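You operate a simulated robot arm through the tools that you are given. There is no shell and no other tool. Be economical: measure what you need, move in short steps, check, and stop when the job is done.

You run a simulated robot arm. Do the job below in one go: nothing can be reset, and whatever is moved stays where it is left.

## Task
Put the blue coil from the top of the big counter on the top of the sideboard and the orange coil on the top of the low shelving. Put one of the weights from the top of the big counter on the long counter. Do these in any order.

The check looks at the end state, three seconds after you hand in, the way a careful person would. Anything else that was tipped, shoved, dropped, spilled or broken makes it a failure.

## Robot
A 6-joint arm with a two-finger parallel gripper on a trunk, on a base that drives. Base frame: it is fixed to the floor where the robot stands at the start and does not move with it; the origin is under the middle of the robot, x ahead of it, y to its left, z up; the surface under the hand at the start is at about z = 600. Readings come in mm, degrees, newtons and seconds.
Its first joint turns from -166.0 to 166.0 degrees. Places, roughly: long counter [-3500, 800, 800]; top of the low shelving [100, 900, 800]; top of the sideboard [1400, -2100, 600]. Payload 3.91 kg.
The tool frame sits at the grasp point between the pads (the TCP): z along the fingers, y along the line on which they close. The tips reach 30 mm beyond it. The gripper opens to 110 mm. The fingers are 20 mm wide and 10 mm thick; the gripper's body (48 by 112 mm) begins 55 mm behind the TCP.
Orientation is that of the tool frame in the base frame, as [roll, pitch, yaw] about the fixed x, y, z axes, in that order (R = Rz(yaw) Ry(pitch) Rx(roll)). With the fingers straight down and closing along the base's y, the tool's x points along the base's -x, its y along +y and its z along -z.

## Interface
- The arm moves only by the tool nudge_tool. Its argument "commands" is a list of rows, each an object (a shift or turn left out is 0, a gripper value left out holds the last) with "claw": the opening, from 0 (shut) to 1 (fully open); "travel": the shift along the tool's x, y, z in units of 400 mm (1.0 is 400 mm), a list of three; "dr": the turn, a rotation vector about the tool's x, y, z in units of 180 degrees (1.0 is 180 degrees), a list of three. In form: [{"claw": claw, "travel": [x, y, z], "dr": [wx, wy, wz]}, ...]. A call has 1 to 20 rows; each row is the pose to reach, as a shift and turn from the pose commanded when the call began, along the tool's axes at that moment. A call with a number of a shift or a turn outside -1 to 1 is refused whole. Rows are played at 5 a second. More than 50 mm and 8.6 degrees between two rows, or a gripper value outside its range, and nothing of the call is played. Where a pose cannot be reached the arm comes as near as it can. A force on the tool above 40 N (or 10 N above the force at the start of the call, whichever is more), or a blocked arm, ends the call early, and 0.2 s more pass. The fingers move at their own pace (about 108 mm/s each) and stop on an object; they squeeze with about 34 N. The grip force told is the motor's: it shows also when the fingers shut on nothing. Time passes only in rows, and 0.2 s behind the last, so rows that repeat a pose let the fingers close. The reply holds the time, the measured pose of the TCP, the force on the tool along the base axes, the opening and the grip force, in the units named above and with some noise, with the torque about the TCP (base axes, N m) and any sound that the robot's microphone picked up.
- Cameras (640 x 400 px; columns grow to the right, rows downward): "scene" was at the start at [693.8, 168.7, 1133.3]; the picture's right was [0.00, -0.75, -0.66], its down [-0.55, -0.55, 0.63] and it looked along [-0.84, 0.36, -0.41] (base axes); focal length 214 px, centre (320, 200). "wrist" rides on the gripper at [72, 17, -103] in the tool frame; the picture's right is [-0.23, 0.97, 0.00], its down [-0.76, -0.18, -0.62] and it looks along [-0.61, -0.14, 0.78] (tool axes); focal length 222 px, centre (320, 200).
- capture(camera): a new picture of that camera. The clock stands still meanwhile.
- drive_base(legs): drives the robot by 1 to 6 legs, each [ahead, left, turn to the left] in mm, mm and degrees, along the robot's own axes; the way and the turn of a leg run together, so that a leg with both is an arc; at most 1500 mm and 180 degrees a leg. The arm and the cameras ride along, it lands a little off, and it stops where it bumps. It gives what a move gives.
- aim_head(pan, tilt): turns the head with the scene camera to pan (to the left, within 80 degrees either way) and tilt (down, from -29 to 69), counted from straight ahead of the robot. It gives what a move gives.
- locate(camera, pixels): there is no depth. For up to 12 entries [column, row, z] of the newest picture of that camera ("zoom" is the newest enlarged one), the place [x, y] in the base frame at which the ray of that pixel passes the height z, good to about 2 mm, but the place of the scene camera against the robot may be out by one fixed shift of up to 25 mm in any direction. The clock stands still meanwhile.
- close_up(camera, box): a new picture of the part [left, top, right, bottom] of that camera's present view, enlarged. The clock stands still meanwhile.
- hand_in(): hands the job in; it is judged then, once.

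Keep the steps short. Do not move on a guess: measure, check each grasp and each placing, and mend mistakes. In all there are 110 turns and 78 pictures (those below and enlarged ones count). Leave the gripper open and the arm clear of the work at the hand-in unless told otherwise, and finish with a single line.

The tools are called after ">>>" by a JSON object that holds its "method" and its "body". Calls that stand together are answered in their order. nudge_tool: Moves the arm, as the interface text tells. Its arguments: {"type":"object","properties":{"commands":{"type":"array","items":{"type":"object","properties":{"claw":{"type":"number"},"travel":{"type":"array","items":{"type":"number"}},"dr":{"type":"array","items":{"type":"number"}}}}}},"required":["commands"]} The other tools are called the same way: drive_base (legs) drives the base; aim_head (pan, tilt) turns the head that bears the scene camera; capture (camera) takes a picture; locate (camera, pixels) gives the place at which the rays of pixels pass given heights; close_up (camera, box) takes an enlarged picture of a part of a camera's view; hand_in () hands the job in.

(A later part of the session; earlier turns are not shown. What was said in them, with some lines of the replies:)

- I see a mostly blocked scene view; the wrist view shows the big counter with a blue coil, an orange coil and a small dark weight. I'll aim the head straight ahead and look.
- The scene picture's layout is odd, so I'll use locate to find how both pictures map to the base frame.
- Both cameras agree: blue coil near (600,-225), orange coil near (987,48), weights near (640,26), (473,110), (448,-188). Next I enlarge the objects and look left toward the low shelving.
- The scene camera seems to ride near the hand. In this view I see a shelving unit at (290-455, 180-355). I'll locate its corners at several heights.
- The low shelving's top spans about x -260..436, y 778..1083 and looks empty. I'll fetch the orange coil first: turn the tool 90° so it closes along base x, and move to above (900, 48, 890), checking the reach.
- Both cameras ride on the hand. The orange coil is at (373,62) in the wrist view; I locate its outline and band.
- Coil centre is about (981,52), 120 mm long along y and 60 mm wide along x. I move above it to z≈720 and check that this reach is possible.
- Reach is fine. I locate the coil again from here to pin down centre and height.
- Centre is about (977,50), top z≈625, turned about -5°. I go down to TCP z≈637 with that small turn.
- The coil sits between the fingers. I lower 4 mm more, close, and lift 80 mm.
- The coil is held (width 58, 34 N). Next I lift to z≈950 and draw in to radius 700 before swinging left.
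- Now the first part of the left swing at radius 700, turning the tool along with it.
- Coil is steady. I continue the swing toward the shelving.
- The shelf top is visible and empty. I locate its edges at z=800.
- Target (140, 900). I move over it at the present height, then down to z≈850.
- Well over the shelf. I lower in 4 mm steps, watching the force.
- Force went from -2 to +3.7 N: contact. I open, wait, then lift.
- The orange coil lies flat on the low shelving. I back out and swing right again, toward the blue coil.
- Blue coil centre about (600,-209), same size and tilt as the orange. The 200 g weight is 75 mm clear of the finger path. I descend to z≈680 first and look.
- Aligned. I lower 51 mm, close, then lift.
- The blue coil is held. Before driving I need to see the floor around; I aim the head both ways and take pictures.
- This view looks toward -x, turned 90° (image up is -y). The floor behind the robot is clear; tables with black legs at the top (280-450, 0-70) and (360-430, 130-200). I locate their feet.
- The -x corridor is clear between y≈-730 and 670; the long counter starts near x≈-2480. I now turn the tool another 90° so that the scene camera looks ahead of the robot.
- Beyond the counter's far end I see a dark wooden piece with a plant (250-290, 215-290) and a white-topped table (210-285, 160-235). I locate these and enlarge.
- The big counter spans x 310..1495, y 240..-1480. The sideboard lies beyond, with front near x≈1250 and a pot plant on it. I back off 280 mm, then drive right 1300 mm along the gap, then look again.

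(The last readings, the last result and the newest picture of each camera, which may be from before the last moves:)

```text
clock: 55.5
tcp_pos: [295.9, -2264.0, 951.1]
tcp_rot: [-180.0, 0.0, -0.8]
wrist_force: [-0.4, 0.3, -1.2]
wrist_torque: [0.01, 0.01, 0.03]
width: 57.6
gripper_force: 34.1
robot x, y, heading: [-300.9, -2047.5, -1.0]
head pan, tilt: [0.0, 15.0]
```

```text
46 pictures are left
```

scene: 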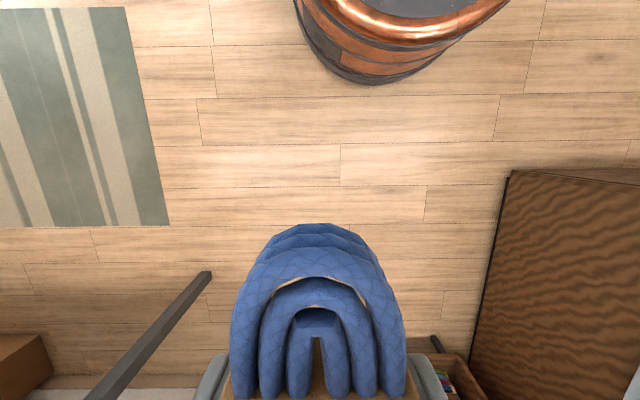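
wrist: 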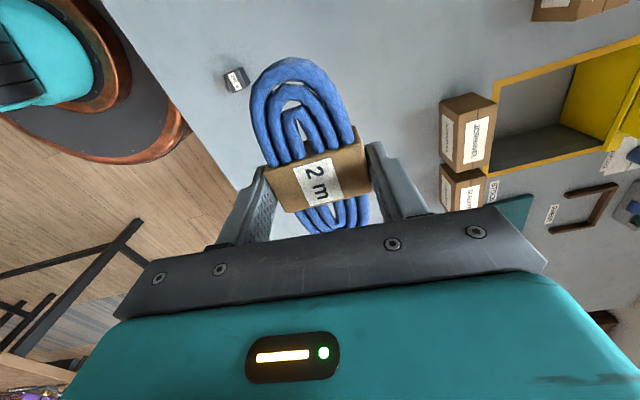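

The way ahead is clear: sideboard front is near x≈1350, table leg at (914,-2919). I drive 880 mm ahead and look.

>>> {"method": "drive_base", "body": {"legs": [[880, 0, 1]]}}

>>> {"method": "aim_head", "body": {"pan": -45, "tilt": 15}}

>>> {"method": "capture", "body": {"camera": "scene"}}

>>> {"method": "aim_head", "body": {"pan": 45, "tilt": 15}}

>>> {"method": "capture", "body": {"camera": "scene"}}

```text
clock: 60.2
tcp_pos: [1201.4, -2251.8, 951.6]
tcp_rot: [180.0, 0.1, 0.5]
wrist_force: [0.5, 0.6, -1.7]
wrist_torque: [0.0, -0.01, 0.02]
width: 57.5
gripper_force: 33.7
robot x, y, heading: [597.7, -2050.3, 0.4]
head pan, tilt: [0.0, 15.0]
```

```text
clock: 61.4
tcp_pos: [1200.5, -2251.6, 951.6]
tcp_rot: [-180.0, -0.1, 0.5]
wrist_force: [0.3, -0.2, -1.7]
wrist_torque: [-0.01, -0.01, -0.01]
width: 57.2
gripper_force: 33.7
robot x, y, heading: [596.9, -2048.0, 0.5]
head pan, tilt: [-45.0, 15.0]
```

```text
45 pictures are left
```

scene: 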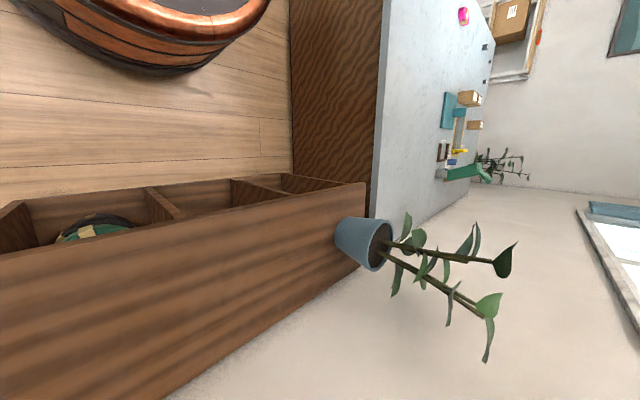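

```text
clock: 63.0
tcp_pos: [1201.4, -2252.9, 952.4]
tcp_rot: [-180.0, 0.0, 0.6]
wrist_force: [0.0, 0.3, -2.0]
wrist_torque: [0.0, -0.01, -0.02]
width: 57.6
gripper_force: 34.0
robot x, y, heading: [599.7, -2048.1, 0.4]
head pan, tilt: [45.0, 15.0]
```

```text
44 pictures are left
```

scene: 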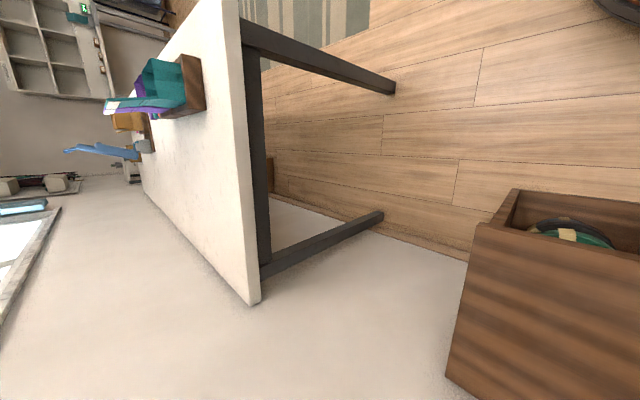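

The sideboard top is empty apart from the plant at its far (left) end. I locate its edges.

>>> {"method": "locate", "body": {"camera": "scene", "pixels": [[480, 226, 600], [447, 374, 600], [638, 260, 600], [480, 226, 550], [480, 226, 650]]}}

>>> {"method": "capture", "body": {"camera": "wrist"}}

```text
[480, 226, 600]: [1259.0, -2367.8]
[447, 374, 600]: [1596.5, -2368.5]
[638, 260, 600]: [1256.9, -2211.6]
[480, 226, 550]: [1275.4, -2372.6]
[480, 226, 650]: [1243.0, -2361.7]
```

```text
43 pictures are left
```

wrist: 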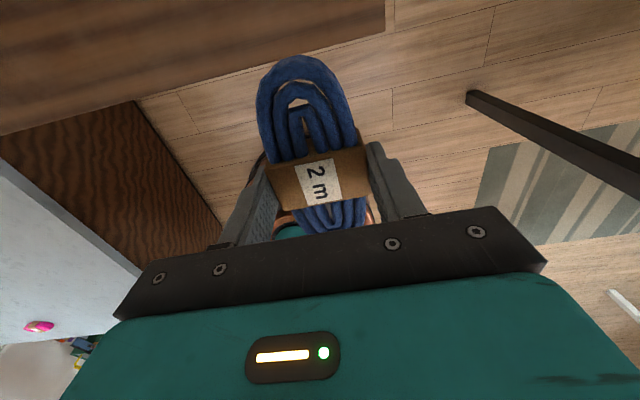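

Sideboard top spans x 1258..1596, y to -2368. Target (1400,-2180): I move over it at height, then down to z≈690.

>>> {"method": "nudge_tool", "body": {"commands": [{"travel": [0.1, -0.036, 0]}, {"travel": [0.2, -0.072, 0]}, {"travel": [0.3, -0.108, 0]}, {"travel": [0.4, -0.144, 0]}, {"travel": [0.4975, -0.18, 0]}, {"travel": [0.4975, -0.18, 0.11]}, {"travel": [0.4975, -0.18, 0.22]}, {"travel": [0.4975, -0.18, 0.33]}, {"travel": [0.4975, -0.18, 0.44]}, {"travel": [0.4975, -0.18, 0.55]}, {"travel": [0.4975, -0.18, 0.65]}, {"travel": [0.4975, -0.18, 0.65]}]}}

>>> {"method": "capture", "body": {"camera": "wrist"}}

```text
clock: 65.6
tcp_pos: [1400.1, -2177.6, 687.2]
tcp_rot: [-180.0, 0.0, 0.5]
wrist_force: [-0.1, -0.8, -1.8]
wrist_torque: [0.0, 0.0, 0.0]
width: 57.4
gripper_force: 34.3
robot x, y, heading: [597.1, -2049.6, 0.5]
head pan, tilt: [45.0, 15.0]
```

```text
42 pictures are left
```

wrist: 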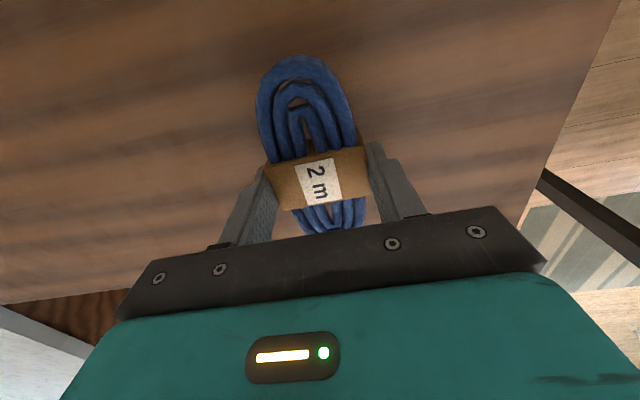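

Well over the top. I lower to z≈636, then in small steps.

>>> {"method": "nudge_tool", "body": {"commands": [{"travel": [0, 0, 0.05]}, {"travel": [0, 0, 0.09]}, {"travel": [0, 0, 0.115]}, {"travel": [0, 0, 0.128]}, {"travel": [0, 0, 0.128]}]}}

>>> {"method": "nudge_tool", "body": {"commands": [{"travel": [0, 0, 0.003]}, {"travel": [0, 0, 0.006]}, {"travel": [0, 0, 0.009]}, {"travel": [0, 0, 0.009]}]}}

```text
clock: 66.4
tcp_pos: [1400.4, -2179.7, 653.0]
tcp_rot: [179.9, -0.4, 0.4]
wrist_force: [-2.4, 0.7, 15.5]
wrist_torque: [0.2, 0.99, -0.01]
width: 57.4
gripper_force: 34.3
robot x, y, heading: [600.3, -2050.6, 0.4]
head pan, tilt: [45.0, 15.0]
stopped in row 4: the force on the tool passed its limit at 50 N (the readings are from after the stop); the commanded pose is now the measured one
```

```text
clock: 67.0
tcp_pos: [1401.6, -2178.8, 651.4]
tcp_rot: [179.9, -0.6, 0.5]
wrist_force: [-2.1, 0.9, 13.6]
wrist_torque: [0.21, 0.92, 0.0]
width: 57.3
gripper_force: 34.2
robot x, y, heading: [600.0, -2051.4, 0.3]
head pan, tilt: [45.0, 15.0]
stopped in row 2: the force on the tool passed its limit at 43 N (the readings are from after the stop); the commanded pose is now the measured one
```

Contact came early, at z≈652. I raise 3 mm and look.

>>> {"method": "nudge_tool", "body": {"commands": [{"travel": [0, 0, -0.005]}, {"travel": [0, 0, -0.0075]}]}}

>>> {"method": "capture", "body": {"camera": "wrist"}}

>>> {"method": "aim_head", "body": {"pan": 0, "tilt": -20}}

>>> {"method": "capture", "body": {"camera": "scene"}}

```text
clock: 67.6
tcp_pos: [1402.0, -2178.3, 654.2]
tcp_rot: [179.8, -0.3, 0.5]
wrist_force: [-0.2, 0.0, -1.9]
wrist_torque: [0.0, 0.01, 0.02]
width: 57.6
gripper_force: 33.8
robot x, y, heading: [603.3, -2047.3, 0.6]
head pan, tilt: [45.0, 15.0]
```

```text
41 pictures are left
```

wrist: 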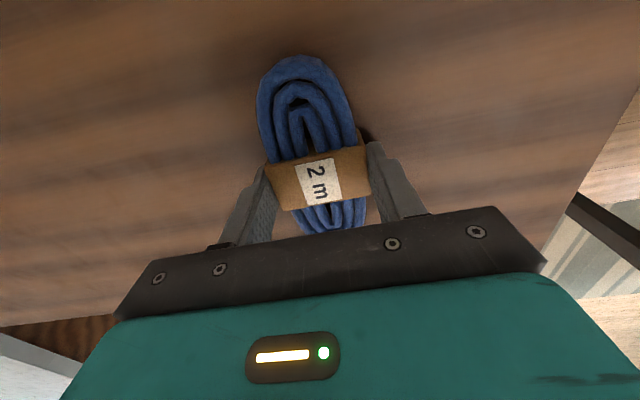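

```text
clock: 68.7
tcp_pos: [1402.1, -2179.3, 655.2]
tcp_rot: [179.8, -0.5, 0.5]
wrist_force: [0.0, -0.4, -2.1]
wrist_torque: [-0.01, 0.01, 0.0]
width: 57.5
gripper_force: 34.0
robot x, y, heading: [599.8, -2047.8, 0.3]
head pan, tilt: [0.0, -20.0]
```

```text
40 pictures are left
```

scene: 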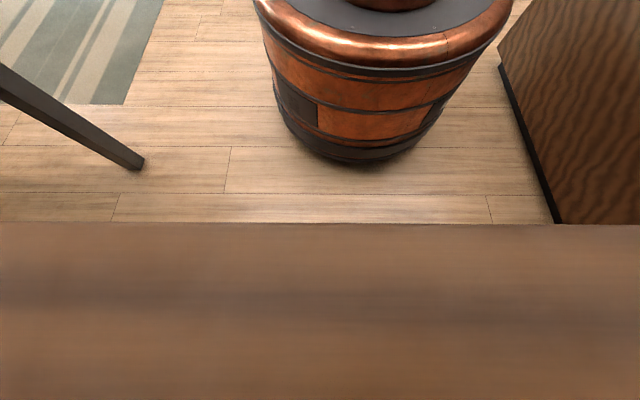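

>>> {"method": "aim_head", "body": {"pan": 0, "tilt": 35}}

>>> {"method": "capture", "body": {"camera": "scene"}}

```text
clock: 69.9
tcp_pos: [1401.9, -2179.0, 654.7]
tcp_rot: [179.9, -0.5, 0.5]
wrist_force: [-0.6, -0.1, -1.2]
wrist_torque: [0.0, 0.0, -0.01]
width: 57.4
gripper_force: 34.3
robot x, y, heading: [600.0, -2050.2, 0.6]
head pan, tilt: [0.0, 35.0]
```

```text
39 pictures are left
```

scene: 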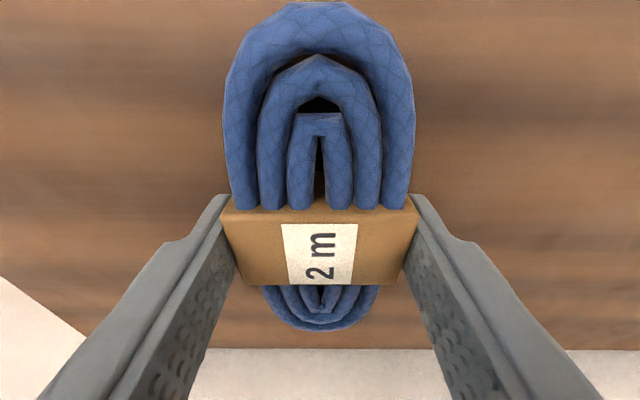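

>>> {"method": "locate", "body": {"camera": "scene", "pixels": [[500, 349, 600], [500, 349, 620], [300, 349, 600], [300, 349, 620]]}}

>>> {"method": "locate", "body": {"camera": "wrist", "pixels": [[625, 105, 600], [625, 105, 620], [560, 230, 600], [560, 230, 620]]}}

```text
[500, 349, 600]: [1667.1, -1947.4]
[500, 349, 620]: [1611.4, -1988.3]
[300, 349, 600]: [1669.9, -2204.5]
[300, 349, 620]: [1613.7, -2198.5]
```

```text
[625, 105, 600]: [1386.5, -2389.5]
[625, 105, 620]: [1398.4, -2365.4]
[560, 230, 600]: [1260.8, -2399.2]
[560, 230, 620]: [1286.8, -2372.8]
```

Both views agree with the sideboard top at z≈620, so contact at TCP z≈652 is right. I lower 2.5 mm and release.

>>> {"method": "nudge_tool", "body": {"commands": [{"travel": [0, 0, 0.003]}, {"travel": [0, 0, 0.006]}]}}

>>> {"method": "nudge_tool", "body": {"commands": [{"claw": 1}, {"claw": 1}, {"claw": 1}, {"claw": 1, "travel": [0, 0, -0.05]}, {"travel": [0, 0, -0.15]}, {"travel": [0, 0, -0.27]}, {"travel": [0, 0, -0.39]}, {"travel": [0, 0, -0.51]}, {"travel": [0, 0, -0.63]}, {"travel": [0, 0, -0.75]}, {"travel": [0, 0, -0.75]}]}}

>>> {"method": "capture", "body": {"camera": "wrist"}}

```text
clock: 70.5
tcp_pos: [1402.5, -2179.9, 653.2]
tcp_rot: [180.0, -0.6, 0.5]
wrist_force: [-1.4, -0.9, 8.7]
wrist_torque: [0.27, 0.6, 0.03]
width: 57.5
gripper_force: 33.6
robot x, y, heading: [597.5, -2049.6, 0.8]
head pan, tilt: [0.0, 35.0]
```

```text
clock: 72.9
tcp_pos: [1404.7, -2179.1, 951.2]
tcp_rot: [179.9, -0.5, 0.4]
wrist_force: [1.0, -0.4, -0.4]
wrist_torque: [0.03, 0.0, 0.02]
width: 109.8
gripper_force: 0.0
robot x, y, heading: [597.4, -2044.8, 0.4]
head pan, tilt: [0.0, 35.0]
```

```text
38 pictures are left
```

wrist: 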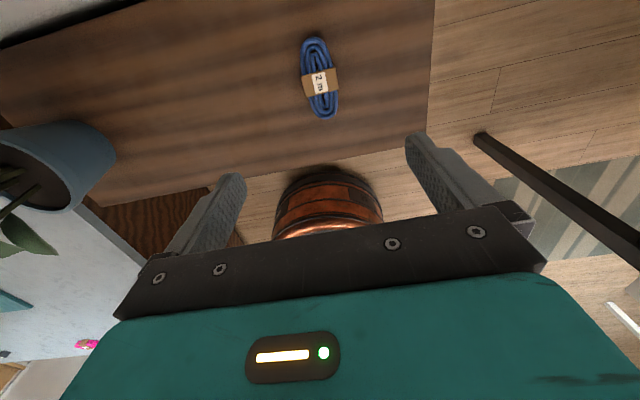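

Blue coil lies flat on the sideboard. I retract the arm 205 mm, then back the base out and drive left along the gap.

>>> {"method": "nudge_tool", "body": {"commands": [{"travel": [-0.103, 0, 0]}, {"travel": [-0.206, 0, 0]}, {"travel": [-0.309, 0, 0]}, {"travel": [-0.412, 0, 0]}, {"travel": [-0.515, 0, 0]}, {"travel": [-0.515, 0, 0]}]}}

>>> {"method": "drive_base", "body": {"legs": [[-880, 0, -0.5], [0, 1000, 0], [0, 950, 0]]}}

>>> {"method": "aim_head", "body": {"pan": 0, "tilt": 45}}

>>> {"method": "capture", "body": {"camera": "scene"}}

>>> {"method": "capture", "body": {"camera": "wrist"}}

```text
clock: 74.3
tcp_pos: [1195.6, -2180.0, 949.3]
tcp_rot: [179.9, -0.5, 0.4]
wrist_force: [0.0, 0.0, 0.2]
wrist_torque: [-0.01, 0.01, -0.02]
width: 110.0
gripper_force: 0.0
robot x, y, heading: [602.6, -2049.8, 0.7]
head pan, tilt: [0.0, 35.0]
```

```text
clock: 88.3
tcp_pos: [302.6, -234.5, 949.1]
tcp_rot: [180.0, -0.5, 1.0]
wrist_force: [0.3, 0.0, 0.7]
wrist_torque: [0.01, 0.01, 0.0]
width: 110.1
gripper_force: 0.0
robot x, y, heading: [-293.0, -104.0, 0.8]
head pan, tilt: [0.0, 35.0]
```

```text
clock: 89.0
tcp_pos: [302.9, -235.5, 949.1]
tcp_rot: [179.9, -0.5, 0.9]
wrist_force: [0.5, 0.3, 0.2]
wrist_torque: [0.02, 0.0, -0.01]
width: 110.0
gripper_force: 0.0
robot x, y, heading: [-293.4, -109.1, 1.0]
head pan, tilt: [0.0, 45.0]
```

```text
37 pictures are left
```

scene: 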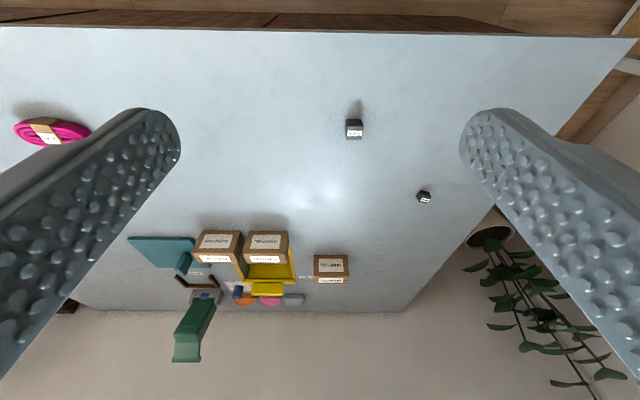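

```text
36 pictures are left
```

wrist: 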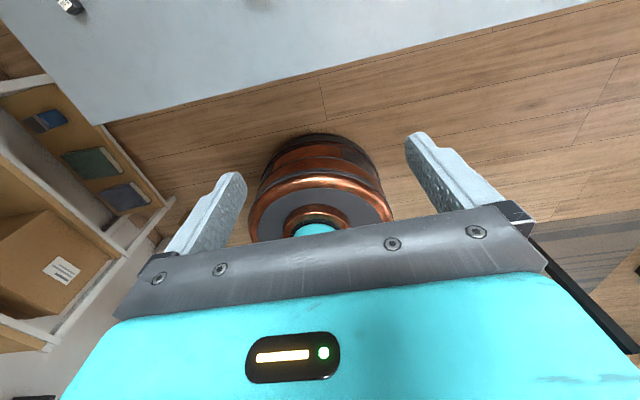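

Two weights are visible at (354,128) and (424,196). I locate them.

>>> {"method": "locate", "body": {"camera": "scene", "pixels": [[354, 128, 610], [424, 196, 610], [320, 35, 600], [600, 45, 600]]}}

>>> {"method": "close_up", "body": {"camera": "scene", "box": [300, 60, 480, 230]}}

```text
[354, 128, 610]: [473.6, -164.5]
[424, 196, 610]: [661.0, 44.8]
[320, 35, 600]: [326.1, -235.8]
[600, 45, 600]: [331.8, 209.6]
```

```text
2.35 times, centred on (390, 145) of scene
```

zoom: 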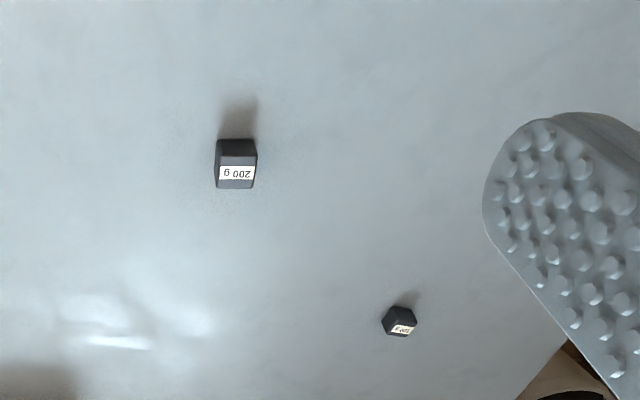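

The 200 g weight is near (467,-170), square to the axes. I move above it at z≈760 and look with the scene camera pointing down.

>>> {"method": "nudge_tool", "body": {"commands": [{"travel": [0.08, -0.03, 0.08]}, {"travel": [0.16, -0.06, 0.16]}, {"travel": [0.24, -0.09, 0.24]}, {"travel": [0.32, -0.12, 0.32]}, {"travel": [0.39, -0.15, 0.4]}, {"travel": [0.4, -0.155, 0.47]}, {"travel": [0.4, -0.155, 0.47]}]}}

>>> {"method": "capture", "body": {"camera": "wrist"}}

```text
clock: 90.6
tcp_pos: [462.1, -176.9, 762.0]
tcp_rot: [-179.7, -0.5, 1.4]
wrist_force: [0.3, -0.1, 0.6]
wrist_torque: [0.02, -0.03, 0.02]
width: 110.2
gripper_force: 0.1
out of reach, approached as far as the arm can: row 5, 6, 7
robot x, y, heading: [-292.4, -108.9, 1.1]
head pan, tilt: [0.0, 45.0]
```

```text
34 pictures are left
```

wrist: 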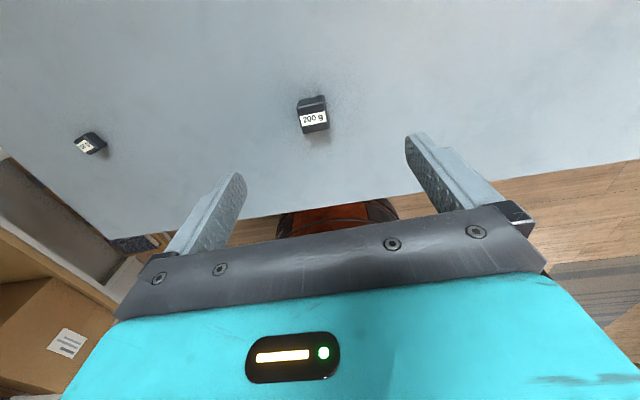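

A wrist limit shows up here. I turn the tool back 90° (closing along x), the orientation that worked before.

>>> {"method": "nudge_tool", "body": {"commands": [{"dr": [0, 0, -0.045]}, {"dr": [0, 0, -0.09]}, {"dr": [0, 0, -0.135]}, {"dr": [0, 0, -0.18]}, {"dr": [0, 0, -0.225]}, {"dr": [0, 0, -0.27]}, {"dr": [0, 0, -0.315]}, {"dr": [0, 0, -0.36]}, {"dr": [0, 0, -0.405]}, {"dr": [0, 0, -0.45]}, {"dr": [0, 0, -0.495]}, {"dr": [0, 0, -0.495]}]}}

>>> {"method": "capture", "body": {"camera": "wrist"}}

```text
clock: 93.2
tcp_pos: [460.2, -178.2, 763.0]
tcp_rot: [179.5, 0.1, 90.1]
wrist_force: [-0.2, 0.1, 0.0]
wrist_torque: [0.01, 0.02, -0.02]
width: 110.0
gripper_force: 0.1
robot x, y, heading: [-292.2, -110.8, 0.9]
head pan, tilt: [0.0, 45.0]
```

```text
33 pictures are left
```

wrist: 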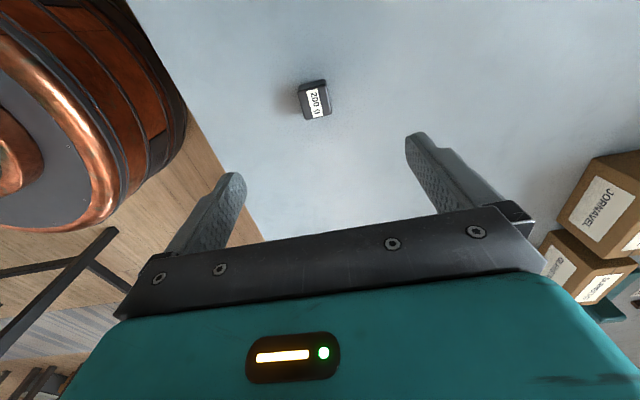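

>>> {"method": "close_up", "body": {"camera": "wrist", "box": [270, 60, 360, 140]}}

>>> {"method": "locate", "body": {"camera": "wrist", "pixels": [[299, 87, 630], [326, 82, 630], [331, 114, 600], [305, 118, 600], [327, 89, 630], [301, 96, 630], [315, 100, 615]]}}

```text
5.00 times, centred on (315, 100) of wrist
```

zoom: 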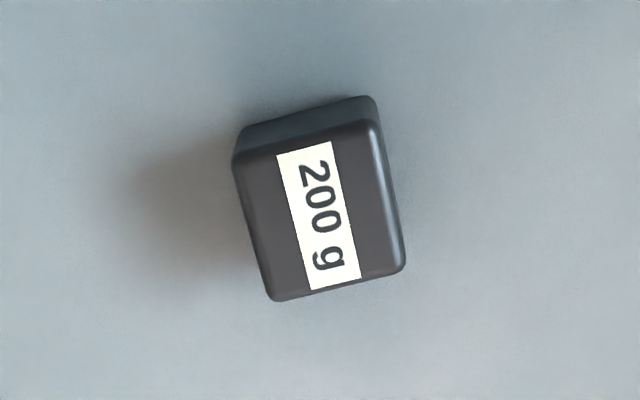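

```text
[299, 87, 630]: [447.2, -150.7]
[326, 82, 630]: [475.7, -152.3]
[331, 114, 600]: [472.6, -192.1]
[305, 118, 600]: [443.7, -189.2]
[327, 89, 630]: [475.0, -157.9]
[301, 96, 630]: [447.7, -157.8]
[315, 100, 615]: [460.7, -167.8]
```

>>> {"method": "locate", "body": {"camera": "wrist", "pixels": [[298, 92.4, 630], [326, 84.4, 630], [332, 113.6, 630], [305, 120, 630], [298.5, 88, 600], [325, 79.5, 600]]}}

```text
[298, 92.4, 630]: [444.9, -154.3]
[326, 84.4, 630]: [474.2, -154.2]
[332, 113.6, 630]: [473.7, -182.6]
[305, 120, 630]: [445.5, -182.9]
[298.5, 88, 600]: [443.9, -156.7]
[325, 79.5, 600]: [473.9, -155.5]
```

The weight is a 30 mm cube centred at (459.5,-168.5). I lower to z≈634, close, and lift.

>>> {"method": "nudge_tool", "body": {"commands": [{"travel": [0.0225, 0, 0.1]}, {"travel": [0.0225, 0, 0.2]}, {"travel": [0.0225, 0, 0.27]}, {"travel": [0.0225, 0, 0.3225]}, {"travel": [0.0225, 0, 0.3225]}]}}

>>> {"method": "capture", "body": {"camera": "wrist"}}

```text
clock: 94.4
tcp_pos: [461.2, -171.6, 633.1]
tcp_rot: [179.6, 0.1, 90.0]
wrist_force: [-0.2, -0.1, 0.8]
wrist_torque: [0.0, -0.01, 0.02]
width: 109.9
gripper_force: 0.1
robot x, y, heading: [-294.3, -104.5, 1.0]
head pan, tilt: [0.0, 45.0]
```

```text
31 pictures are left
```

wrist: 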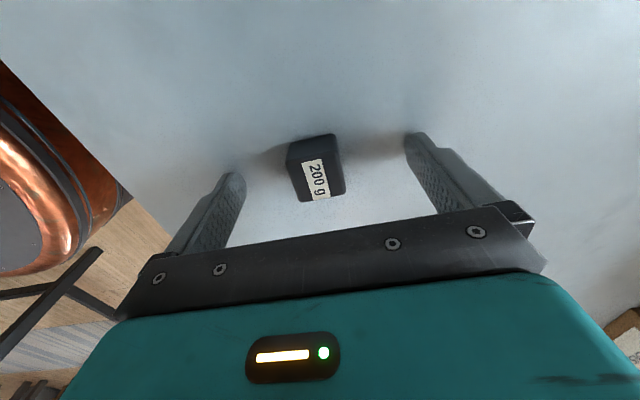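

>>> {"method": "nudge_tool", "body": {"commands": [{"claw": 0}, {"claw": 0}, {"claw": 0}, {"claw": 0}, {"claw": 0}]}}

>>> {"method": "nudge_tool", "body": {"commands": [{"travel": [0, 0, -0.04]}, {"travel": [0, 0, -0.12]}, {"travel": [0, 0, -0.24]}, {"travel": [0, 0, -0.36]}, {"travel": [0, 0, -0.48]}, {"travel": [0, 0, -0.6]}, {"travel": [0, 0, -0.72]}, {"travel": [0, 0, -0.84]}, {"travel": [0, 0, -0.84]}]}}

>>> {"method": "capture", "body": {"camera": "wrist"}}

```text
clock: 95.6
tcp_pos: [461.4, -170.3, 633.5]
tcp_rot: [179.5, 0.1, 90.0]
wrist_force: [0.0, 0.0, 0.7]
wrist_torque: [-0.01, 0.03, 0.05]
width: 30.7
gripper_force: 33.9
robot x, y, heading: [-296.2, -111.0, 0.7]
head pan, tilt: [0.0, 45.0]
```

```text
clock: 97.6
tcp_pos: [461.1, -170.4, 970.8]
tcp_rot: [179.5, 0.0, 90.0]
wrist_force: [-0.1, -0.5, -1.3]
wrist_torque: [-0.02, -0.04, -0.03]
width: 30.8
gripper_force: 33.9
robot x, y, heading: [-289.9, -107.7, 1.0]
head pan, tilt: [0.0, 45.0]
```

```text
30 pictures are left
```

wrist: 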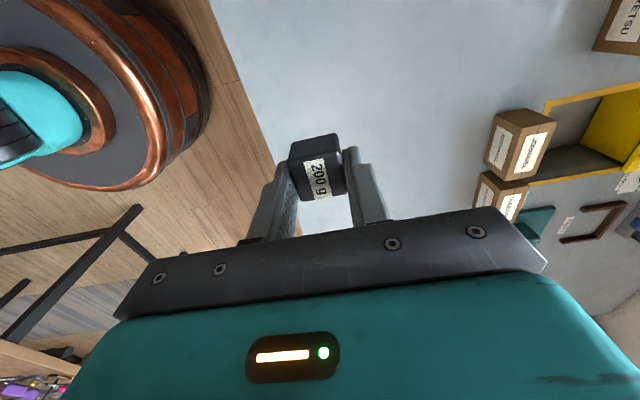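

The weight is held (30.7 mm). I drive back along the clear corridor to about x=-2200 and look at the long counter.

>>> {"method": "drive_base", "body": {"legs": [[-1000, 0, -1], [-1000, 0, 0]]}}

>>> {"method": "aim_head", "body": {"pan": -60, "tilt": 20}}

>>> {"method": "capture", "body": {"camera": "scene"}}

```text
clock: 107.6
tcp_pos: [-1542.9, -218.9, 970.8]
tcp_rot: [179.5, 0.1, 91.1]
wrist_force: [0.0, -1.2, -2.5]
wrist_torque: [-0.01, -0.02, 0.01]
width: 30.9
gripper_force: 33.8
robot x, y, heading: [-2294.4, -170.9, 2.5]
head pan, tilt: [0.0, 45.0]
```

```text
clock: 108.9
tcp_pos: [-1542.2, -218.6, 970.6]
tcp_rot: [179.6, 0.1, 91.1]
wrist_force: [0.6, -0.6, -2.0]
wrist_torque: [-0.01, 0.0, 0.03]
width: 30.8
gripper_force: 33.4
robot x, y, heading: [-2298.3, -172.5, 2.1]
head pan, tilt: [-60.0, 20.0]
```

```text
29 pictures are left
```

scene: 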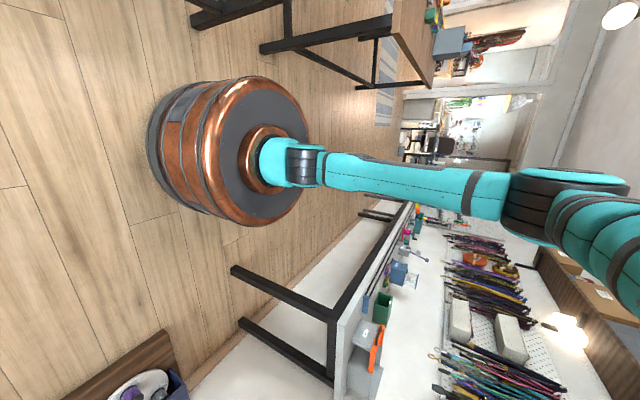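

The long counter with items stands at lower right. I locate its edge, feet, and the table's feet.

>>> {"method": "locate", "body": {"camera": "scene", "pixels": [[236, 269, 0], [242, 323, 0], [262, 47, 0], [190, 22, 0], [360, 215, 0], [340, 320, 800], [335, 390, 800], [408, 206, 800], [375, 265, 800]]}}

>>> {"method": "close_up", "body": {"camera": "scene", "box": [320, 190, 480, 400]}}

```text
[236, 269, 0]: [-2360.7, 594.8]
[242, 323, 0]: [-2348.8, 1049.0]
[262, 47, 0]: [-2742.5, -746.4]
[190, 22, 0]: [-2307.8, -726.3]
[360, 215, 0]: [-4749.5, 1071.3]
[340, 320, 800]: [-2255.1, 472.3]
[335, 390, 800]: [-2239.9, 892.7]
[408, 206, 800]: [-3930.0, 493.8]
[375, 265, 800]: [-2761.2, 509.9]
```

```text
1.90 times, centred on (400, 295) of scene
```

zoom: 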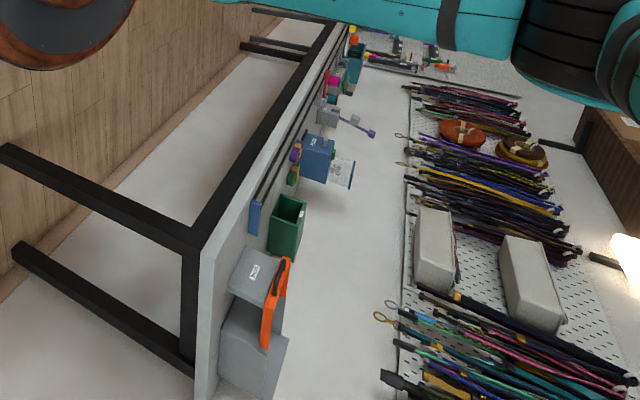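

The counter's front edge is at y≈500, top ~800, with items along it. I drive back 750 mm more and straighten the heading, then raise the arm.

>>> {"method": "drive_base", "body": {"legs": [[-750, 0, -2]]}}

>>> {"method": "nudge_tool", "body": {"commands": [{"travel": [0, -0.02, -0.1]}, {"travel": [0, -0.04, -0.2]}, {"travel": [0, -0.06, -0.3]}, {"travel": [0, -0.08, -0.325]}, {"travel": [0, -0.08, -0.325]}]}}

```text
clock: 112.9
tcp_pos: [-2283.9, -264.9, 970.4]
tcp_rot: [179.5, 0.1, 88.2]
wrist_force: [-0.6, -0.5, -2.6]
wrist_torque: [0.01, 0.03, 0.02]
width: 30.7
gripper_force: 34.1
robot x, y, heading: [-3036.1, -182.4, -0.8]
head pan, tilt: [-60.0, 20.0]
```

```text
clock: 114.1
tcp_pos: [-2314.6, -265.5, 1098.9]
tcp_rot: [179.5, 0.1, 88.1]
wrist_force: [0.0, -0.1, -2.1]
wrist_torque: [0.0, -0.01, 0.01]
width: 30.7
gripper_force: 33.9
robot x, y, heading: [-3035.6, -179.0, -0.8]
head pan, tilt: [-60.0, 20.0]
```

Now I swing the arm left in two chords, turning the tool with it.

>>> {"method": "nudge_tool", "body": {"commands": [{"travel": [0.108, -0.0538, 0], "dr": [0, 0, -0.0278]}, {"travel": [0.216, -0.1076, 0], "dr": [0, 0, -0.0556]}, {"travel": [0.324, -0.1613, 0], "dr": [0, 0, -0.0833]}, {"travel": [0.4316, -0.215, 0], "dr": [0, 0, -0.111]}, {"travel": [0.5394, -0.269, 0], "dr": [0, 0, -0.139]}, {"travel": [0.647, -0.3227, 0], "dr": [0, 0, -0.1667]}, {"travel": [0.755, -0.3764, 0], "dr": [0, 0, -0.1944]}, {"travel": [0.863, -0.43, 0], "dr": [0, 0, -0.222]}, {"travel": [0.971, -0.484, 0], "dr": [0, 0, -0.25]}, {"travel": [0.971, -0.484, 0], "dr": [0, 0, -0.25]}]}}

>>> {"method": "aim_head", "body": {"pan": 0, "tilt": 55}}

>>> {"method": "capture", "body": {"camera": "scene"}}

>>> {"method": "capture", "body": {"camera": "wrist"}}

```text
clock: 116.3
tcp_pos: [-2500.0, 128.9, 1100.4]
tcp_rot: [179.8, 0.4, 133.2]
wrist_force: [-0.7, -0.5, -3.0]
wrist_torque: [0.0, -0.03, -0.01]
width: 30.5
gripper_force: 33.9
robot x, y, heading: [-3038.6, -179.1, -1.0]
head pan, tilt: [-60.0, 20.0]
```

```text
clock: 117.6
tcp_pos: [-2500.1, 129.8, 1100.6]
tcp_rot: [179.7, 0.4, 133.2]
wrist_force: [0.2, 0.1, -2.0]
wrist_torque: [0.04, 0.02, -0.01]
width: 30.8
gripper_force: 34.3
robot x, y, heading: [-3042.2, -181.5, -0.9]
head pan, tilt: [0.0, 55.0]
```

```text
27 pictures are left
```

scene: 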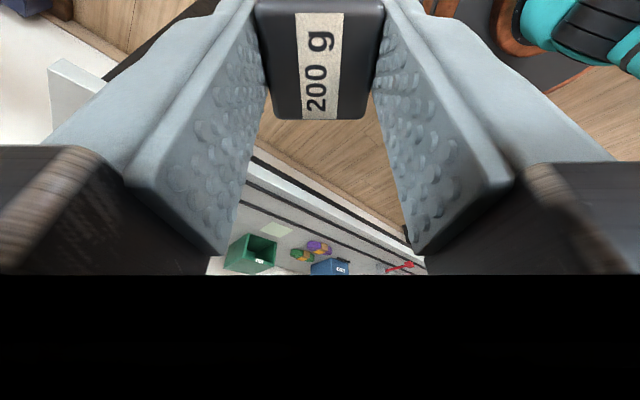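

```text
26 pictures are left
```

wrist: 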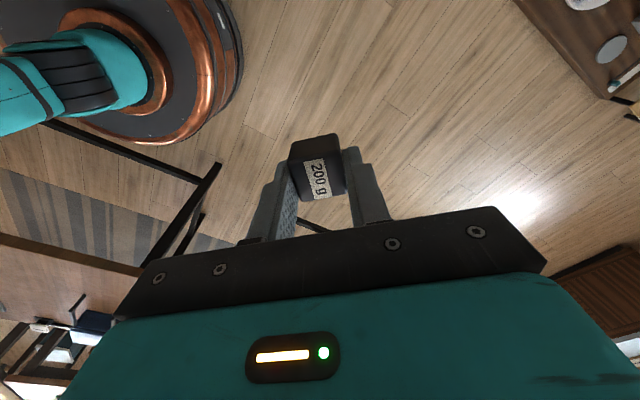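

>>> {"method": "aim_head", "body": {"pan": 40, "tilt": 25}}

>>> {"method": "capture", "body": {"camera": "scene"}}

```text
clock: 118.7
tcp_pos: [-2499.5, 128.4, 1101.1]
tcp_rot: [179.7, 0.4, 133.3]
wrist_force: [-0.4, 0.1, -1.2]
wrist_torque: [-0.02, -0.01, 0.0]
width: 30.6
gripper_force: 33.8
robot x, y, heading: [-3036.0, -180.5, -1.1]
head pan, tilt: [40.0, 25.0]
```

```text
25 pictures are left
```

scene: 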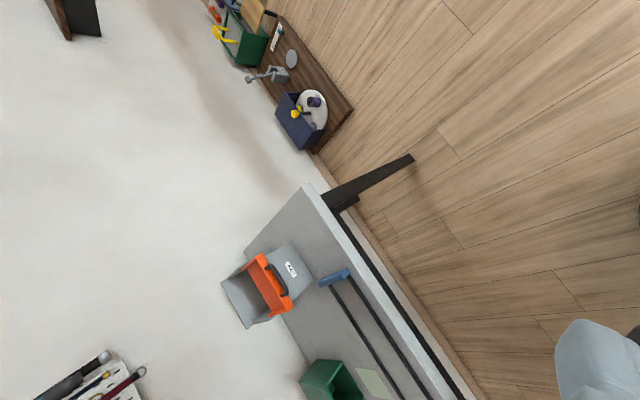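

There's a free area at the counter's near end, around pixel (300,225), beside the toolbox. I locate it.

>>> {"method": "locate", "body": {"camera": "scene", "pixels": [[309, 187, 800], [247, 247, 800], [300, 225, 800], [288, 243, 830], [313, 288, 800], [320, 283, 800], [350, 270, 800], [330, 272, 800], [310, 240, 800], [330, 235, 800], [465, 395, 800]]}}

>>> {"method": "close_up", "body": {"camera": "scene", "box": [200, 160, 460, 400]}}

```text
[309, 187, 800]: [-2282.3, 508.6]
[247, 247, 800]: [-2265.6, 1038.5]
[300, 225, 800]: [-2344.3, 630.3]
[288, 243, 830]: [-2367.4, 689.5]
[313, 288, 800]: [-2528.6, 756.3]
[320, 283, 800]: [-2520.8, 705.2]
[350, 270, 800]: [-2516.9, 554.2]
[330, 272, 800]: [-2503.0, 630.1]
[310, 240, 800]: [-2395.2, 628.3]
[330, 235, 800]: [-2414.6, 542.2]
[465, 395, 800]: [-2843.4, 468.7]
```

```text
1.67 times, centred on (330, 280) of scene
```

zoom: 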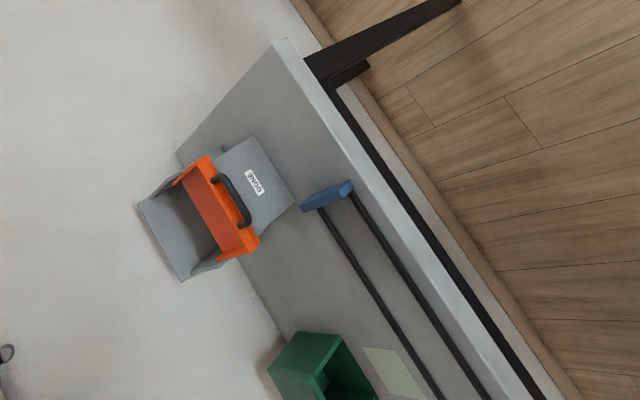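

The spot (-2370, 590) is free: 80 mm from edges, clear of the toolbox (y>680) and the blue block (x≈-2500). I drive 380 mm ahead so it is within reach.

>>> {"method": "drive_base", "body": {"legs": [[380, 0, 1]]}}

>>> {"method": "capture", "body": {"camera": "scene"}}

```text
clock: 121.1
tcp_pos: [-2114.8, 132.1, 1101.1]
tcp_rot: [179.7, 0.4, 134.0]
wrist_force: [0.3, 0.7, -2.2]
wrist_torque: [-0.04, 0.03, 0.0]
width: 30.8
gripper_force: 34.5
robot x, y, heading: [-2647.1, -181.7, 0.2]
head pan, tilt: [40.0, 25.0]
```

```text
23 pictures are left
```

scene: 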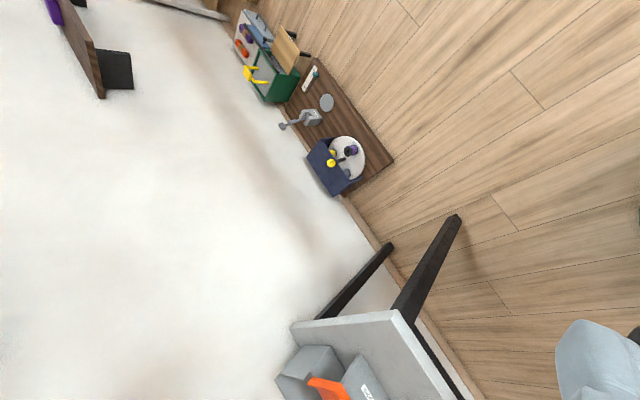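

>>> {"method": "nudge_tool", "body": {"commands": [{"travel": [0.1176, 0.0268, 0], "dr": [0, 0, -0.0318]}, {"travel": [0.2353, 0.0535, 0], "dr": [0, 0, -0.0636]}, {"travel": [0.353, 0.0803, 0], "dr": [0, 0, -0.0955]}, {"travel": [0.4705, 0.107, 0], "dr": [0, 0, -0.127]}, {"travel": [0.588, 0.1338, 0], "dr": [0, 0, -0.159]}, {"travel": [0.7058, 0.1605, 0], "dr": [0, 0, -0.191]}, {"travel": [0.8234, 0.1873, 0], "dr": [0, 0, -0.2228]}, {"travel": [0.941, 0.214, 0], "dr": [0, 0, -0.255]}, {"travel": [0.941, 0.214, 0], "dr": [0, 0, -0.255]}]}}

>>> {"method": "capture", "body": {"camera": "scene"}}

>>> {"method": "capture", "body": {"camera": "wrist"}}

```text
clock: 123.1
tcp_pos: [-2315.0, 462.8, 1099.5]
tcp_rot: [-179.8, 0.5, 180.0]
wrist_force: [1.1, 0.0, -2.2]
wrist_torque: [-0.02, -0.04, 0.04]
width: 30.8
gripper_force: 33.8
robot x, y, heading: [-2648.4, -182.0, 0.1]
head pan, tilt: [40.0, 25.0]
```

```text
22 pictures are left
```

scene: 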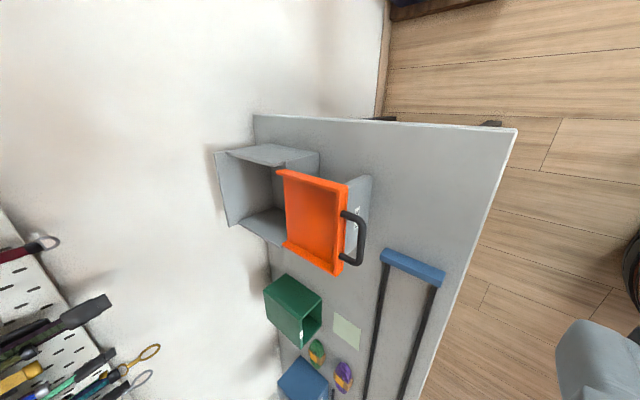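

```text
21 pictures are left
```

wrist: 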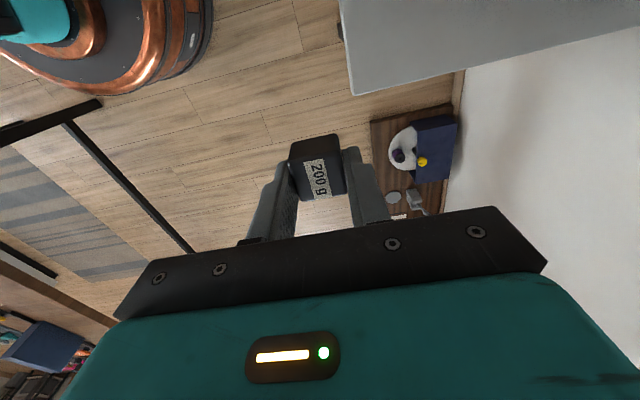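

>>> {"method": "locate", "body": {"camera": "scene", "pixels": [[515, 130, 800], [440, 190, 800], [371, 178, 830], [365, 250, 830], [382, 252, 815], [444, 272, 815], [440, 128, 800], [490, 200, 800], [515, 130, 820]]}}

>>> {"method": "locate", "body": {"camera": "wrist", "pixels": [[352, 94, 800], [341, 5, 800], [352, 94, 820], [620, 33, 800], [620, 33, 820]]}}

```text
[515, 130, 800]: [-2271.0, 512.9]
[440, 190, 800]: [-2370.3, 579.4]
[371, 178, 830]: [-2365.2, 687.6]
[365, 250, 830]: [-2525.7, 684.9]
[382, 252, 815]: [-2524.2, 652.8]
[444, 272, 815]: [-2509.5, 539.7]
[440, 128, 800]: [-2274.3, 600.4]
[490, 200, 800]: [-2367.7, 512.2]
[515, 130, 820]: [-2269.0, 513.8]
```

```text
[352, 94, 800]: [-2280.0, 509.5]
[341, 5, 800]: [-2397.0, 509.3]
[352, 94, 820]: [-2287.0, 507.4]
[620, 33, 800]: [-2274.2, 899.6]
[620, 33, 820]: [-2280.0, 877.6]
```

Counter edges confirmed (corner about (-2275,511)). Target (-2360,575). I move over it and down to z≈855.

>>> {"method": "nudge_tool", "body": {"commands": [{"travel": [0.0375, 0.0935, 0]}, {"travel": [0.075, 0.187, 0]}, {"travel": [0.1125, 0.28, 0]}, {"travel": [0.1125, 0.28, 0.12]}, {"travel": [0.1125, 0.28, 0.24]}, {"travel": [0.1125, 0.28, 0.36]}, {"travel": [0.1125, 0.28, 0.48]}, {"travel": [0.1125, 0.28, 0.56]}, {"travel": [0.1125, 0.28, 0.61]}, {"travel": [0.1125, 0.28, 0.61]}]}}

>>> {"method": "capture", "body": {"camera": "wrist"}}

>>> {"method": "capture", "body": {"camera": "scene"}}

```text
clock: 125.3
tcp_pos: [-2357.9, 574.9, 851.1]
tcp_rot: [-179.9, 0.5, 179.9]
wrist_force: [-0.7, 0.1, -2.2]
wrist_torque: [-0.01, -0.03, -0.02]
width: 30.7
gripper_force: 33.9
robot x, y, heading: [-2648.1, -184.0, -0.2]
head pan, tilt: [40.0, 25.0]
```

```text
20 pictures are left
```

wrist: 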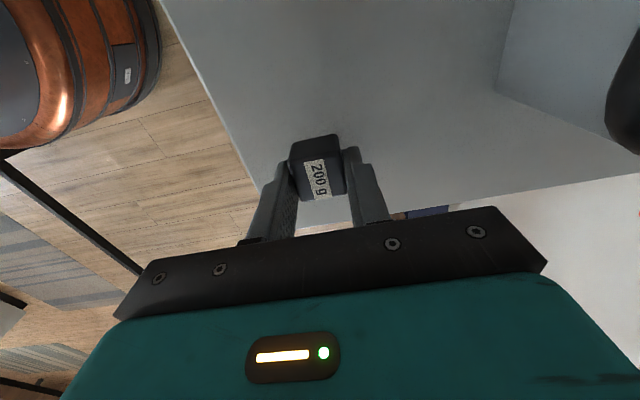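

```text
19 pictures are left
```

scene: 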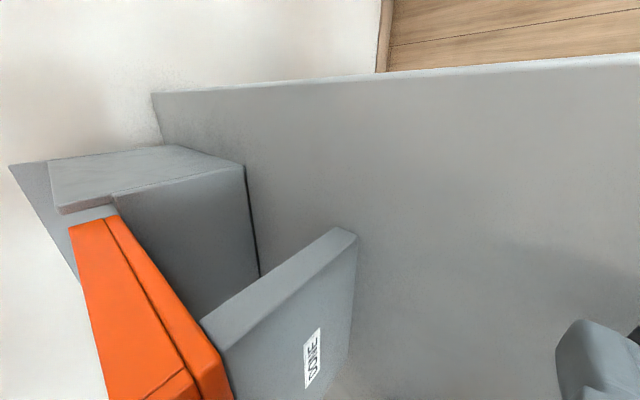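

Clear on all sides. I lower 13 mm, then 1 mm steps.

>>> {"method": "nudge_tool", "body": {"commands": [{"travel": [0, 0, 0.015]}, {"travel": [0, 0, 0.0275]}, {"travel": [0, 0, 0.0325]}, {"travel": [0, 0, 0.035]}, {"travel": [0, 0, 0.0375]}, {"travel": [0, 0, 0.04]}, {"travel": [0, 0, 0.04]}]}}

```text
clock: 126.9
tcp_pos: [-2358.8, 573.9, 837.1]
tcp_rot: [-179.9, 0.5, 179.8]
wrist_force: [0.3, 0.0, -2.3]
wrist_torque: [-0.04, -0.01, 0.0]
width: 30.5
gripper_force: 33.7
robot x, y, heading: [-2651.1, -183.4, -0.2]
head pan, tilt: [40.0, 25.0]
```

>>> {"method": "nudge_tool", "body": {"commands": [{"travel": [0, 0, 0.0025]}, {"travel": [0, 0, 0.005]}, {"travel": [0, 0, 0.0075]}, {"travel": [0, 0, 0.0075]}]}}

```text
clock: 127.9
tcp_pos: [-2357.1, 574.4, 835.0]
tcp_rot: [-179.8, 0.5, 179.9]
wrist_force: [0.2, -0.3, -1.3]
wrist_torque: [-0.01, -0.04, 0.0]
width: 30.7
gripper_force: 34.0
robot x, y, heading: [-2649.1, -182.5, 0.2]
head pan, tilt: [40.0, 25.0]
```

>>> {"method": "nudge_tool", "body": {"commands": [{"travel": [0, 0, 0.0025]}, {"travel": [0, 0, 0.005]}, {"travel": [0, 0, 0.005]}]}}

```text
clock: 128.7
tcp_pos: [-2358.2, 574.8, 831.9]
tcp_rot: [-179.9, 0.5, 179.9]
wrist_force: [0.5, 1.5, 6.4]
wrist_torque: [0.13, 0.09, -0.02]
width: 30.8
gripper_force: 35.1
robot x, y, heading: [-2646.9, -184.4, -0.0]
head pan, tilt: [40.0, 25.0]
```

Contact (+6 N). I open to 60 %, lift straight up, and look.

>>> {"method": "nudge_tool", "body": {"commands": [{"claw": 0.6}, {"claw": 0.6}, {"claw": 0.6}, {"travel": [0, 0, -0.05]}, {"travel": [0, 0, -0.15]}, {"travel": [0, 0, -0.27]}, {"travel": [0, 0, -0.39]}, {"travel": [0, 0, -0.51]}, {"claw": 1, "travel": [0, 0, -0.6]}, {"claw": 1, "travel": [0, 0, -0.6]}]}}

>>> {"method": "capture", "body": {"camera": "wrist"}}

```text
clock: 130.9
tcp_pos: [-2362.5, 577.0, 1074.3]
tcp_rot: [-179.9, 0.5, 179.9]
wrist_force: [-0.1, 0.7, -0.2]
wrist_torque: [0.0, -0.02, 0.0]
width: 110.0
gripper_force: 0.2
robot x, y, heading: [-2646.0, -185.0, -0.1]
head pan, tilt: [40.0, 25.0]
```

```text
18 pictures are left
```

wrist: 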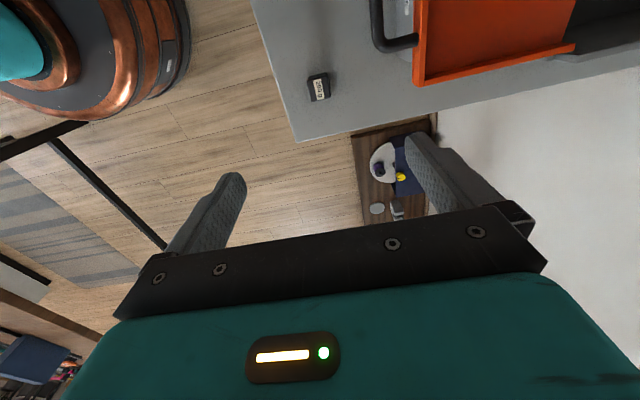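

The weight stands on the long counter. I draw the arm back clear of the counter.

>>> {"method": "nudge_tool", "body": {"commands": [{"claw": 1, "travel": [0, -0.11, 0]}, {"travel": [0, -0.22, 0]}, {"travel": [0, -0.33, 0]}, {"travel": [0, -0.44, 0]}, {"travel": [0, -0.44, 0]}]}}

>>> {"method": "capture", "body": {"camera": "scene"}}

```text
clock: 132.1
tcp_pos: [-2363.4, 397.0, 1073.4]
tcp_rot: [-179.9, 0.5, 179.9]
wrist_force: [-0.1, 1.0, -0.7]
wrist_torque: [0.09, 0.01, -0.04]
width: 110.0
gripper_force: 0.0
robot x, y, heading: [-2650.7, -184.3, 0.1]
head pan, tilt: [40.0, 25.0]
```

```text
17 pictures are left
```

scene: 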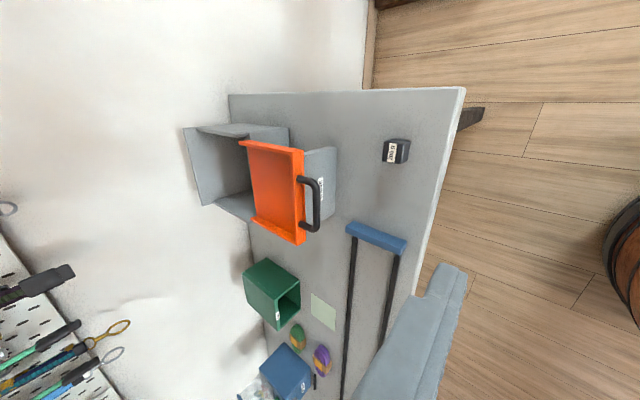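

All three objects are placed, nothing else was disturbed, the gripper is open and the arm is clear, so I hand in.

>>> {"method": "hand_in", "body": {}}

```text
The job is handed in.
```

The blue coil is on the sideboard, the orange coil is on the low shelving, and the 200 g weight is on the long counter; the job is handed in.
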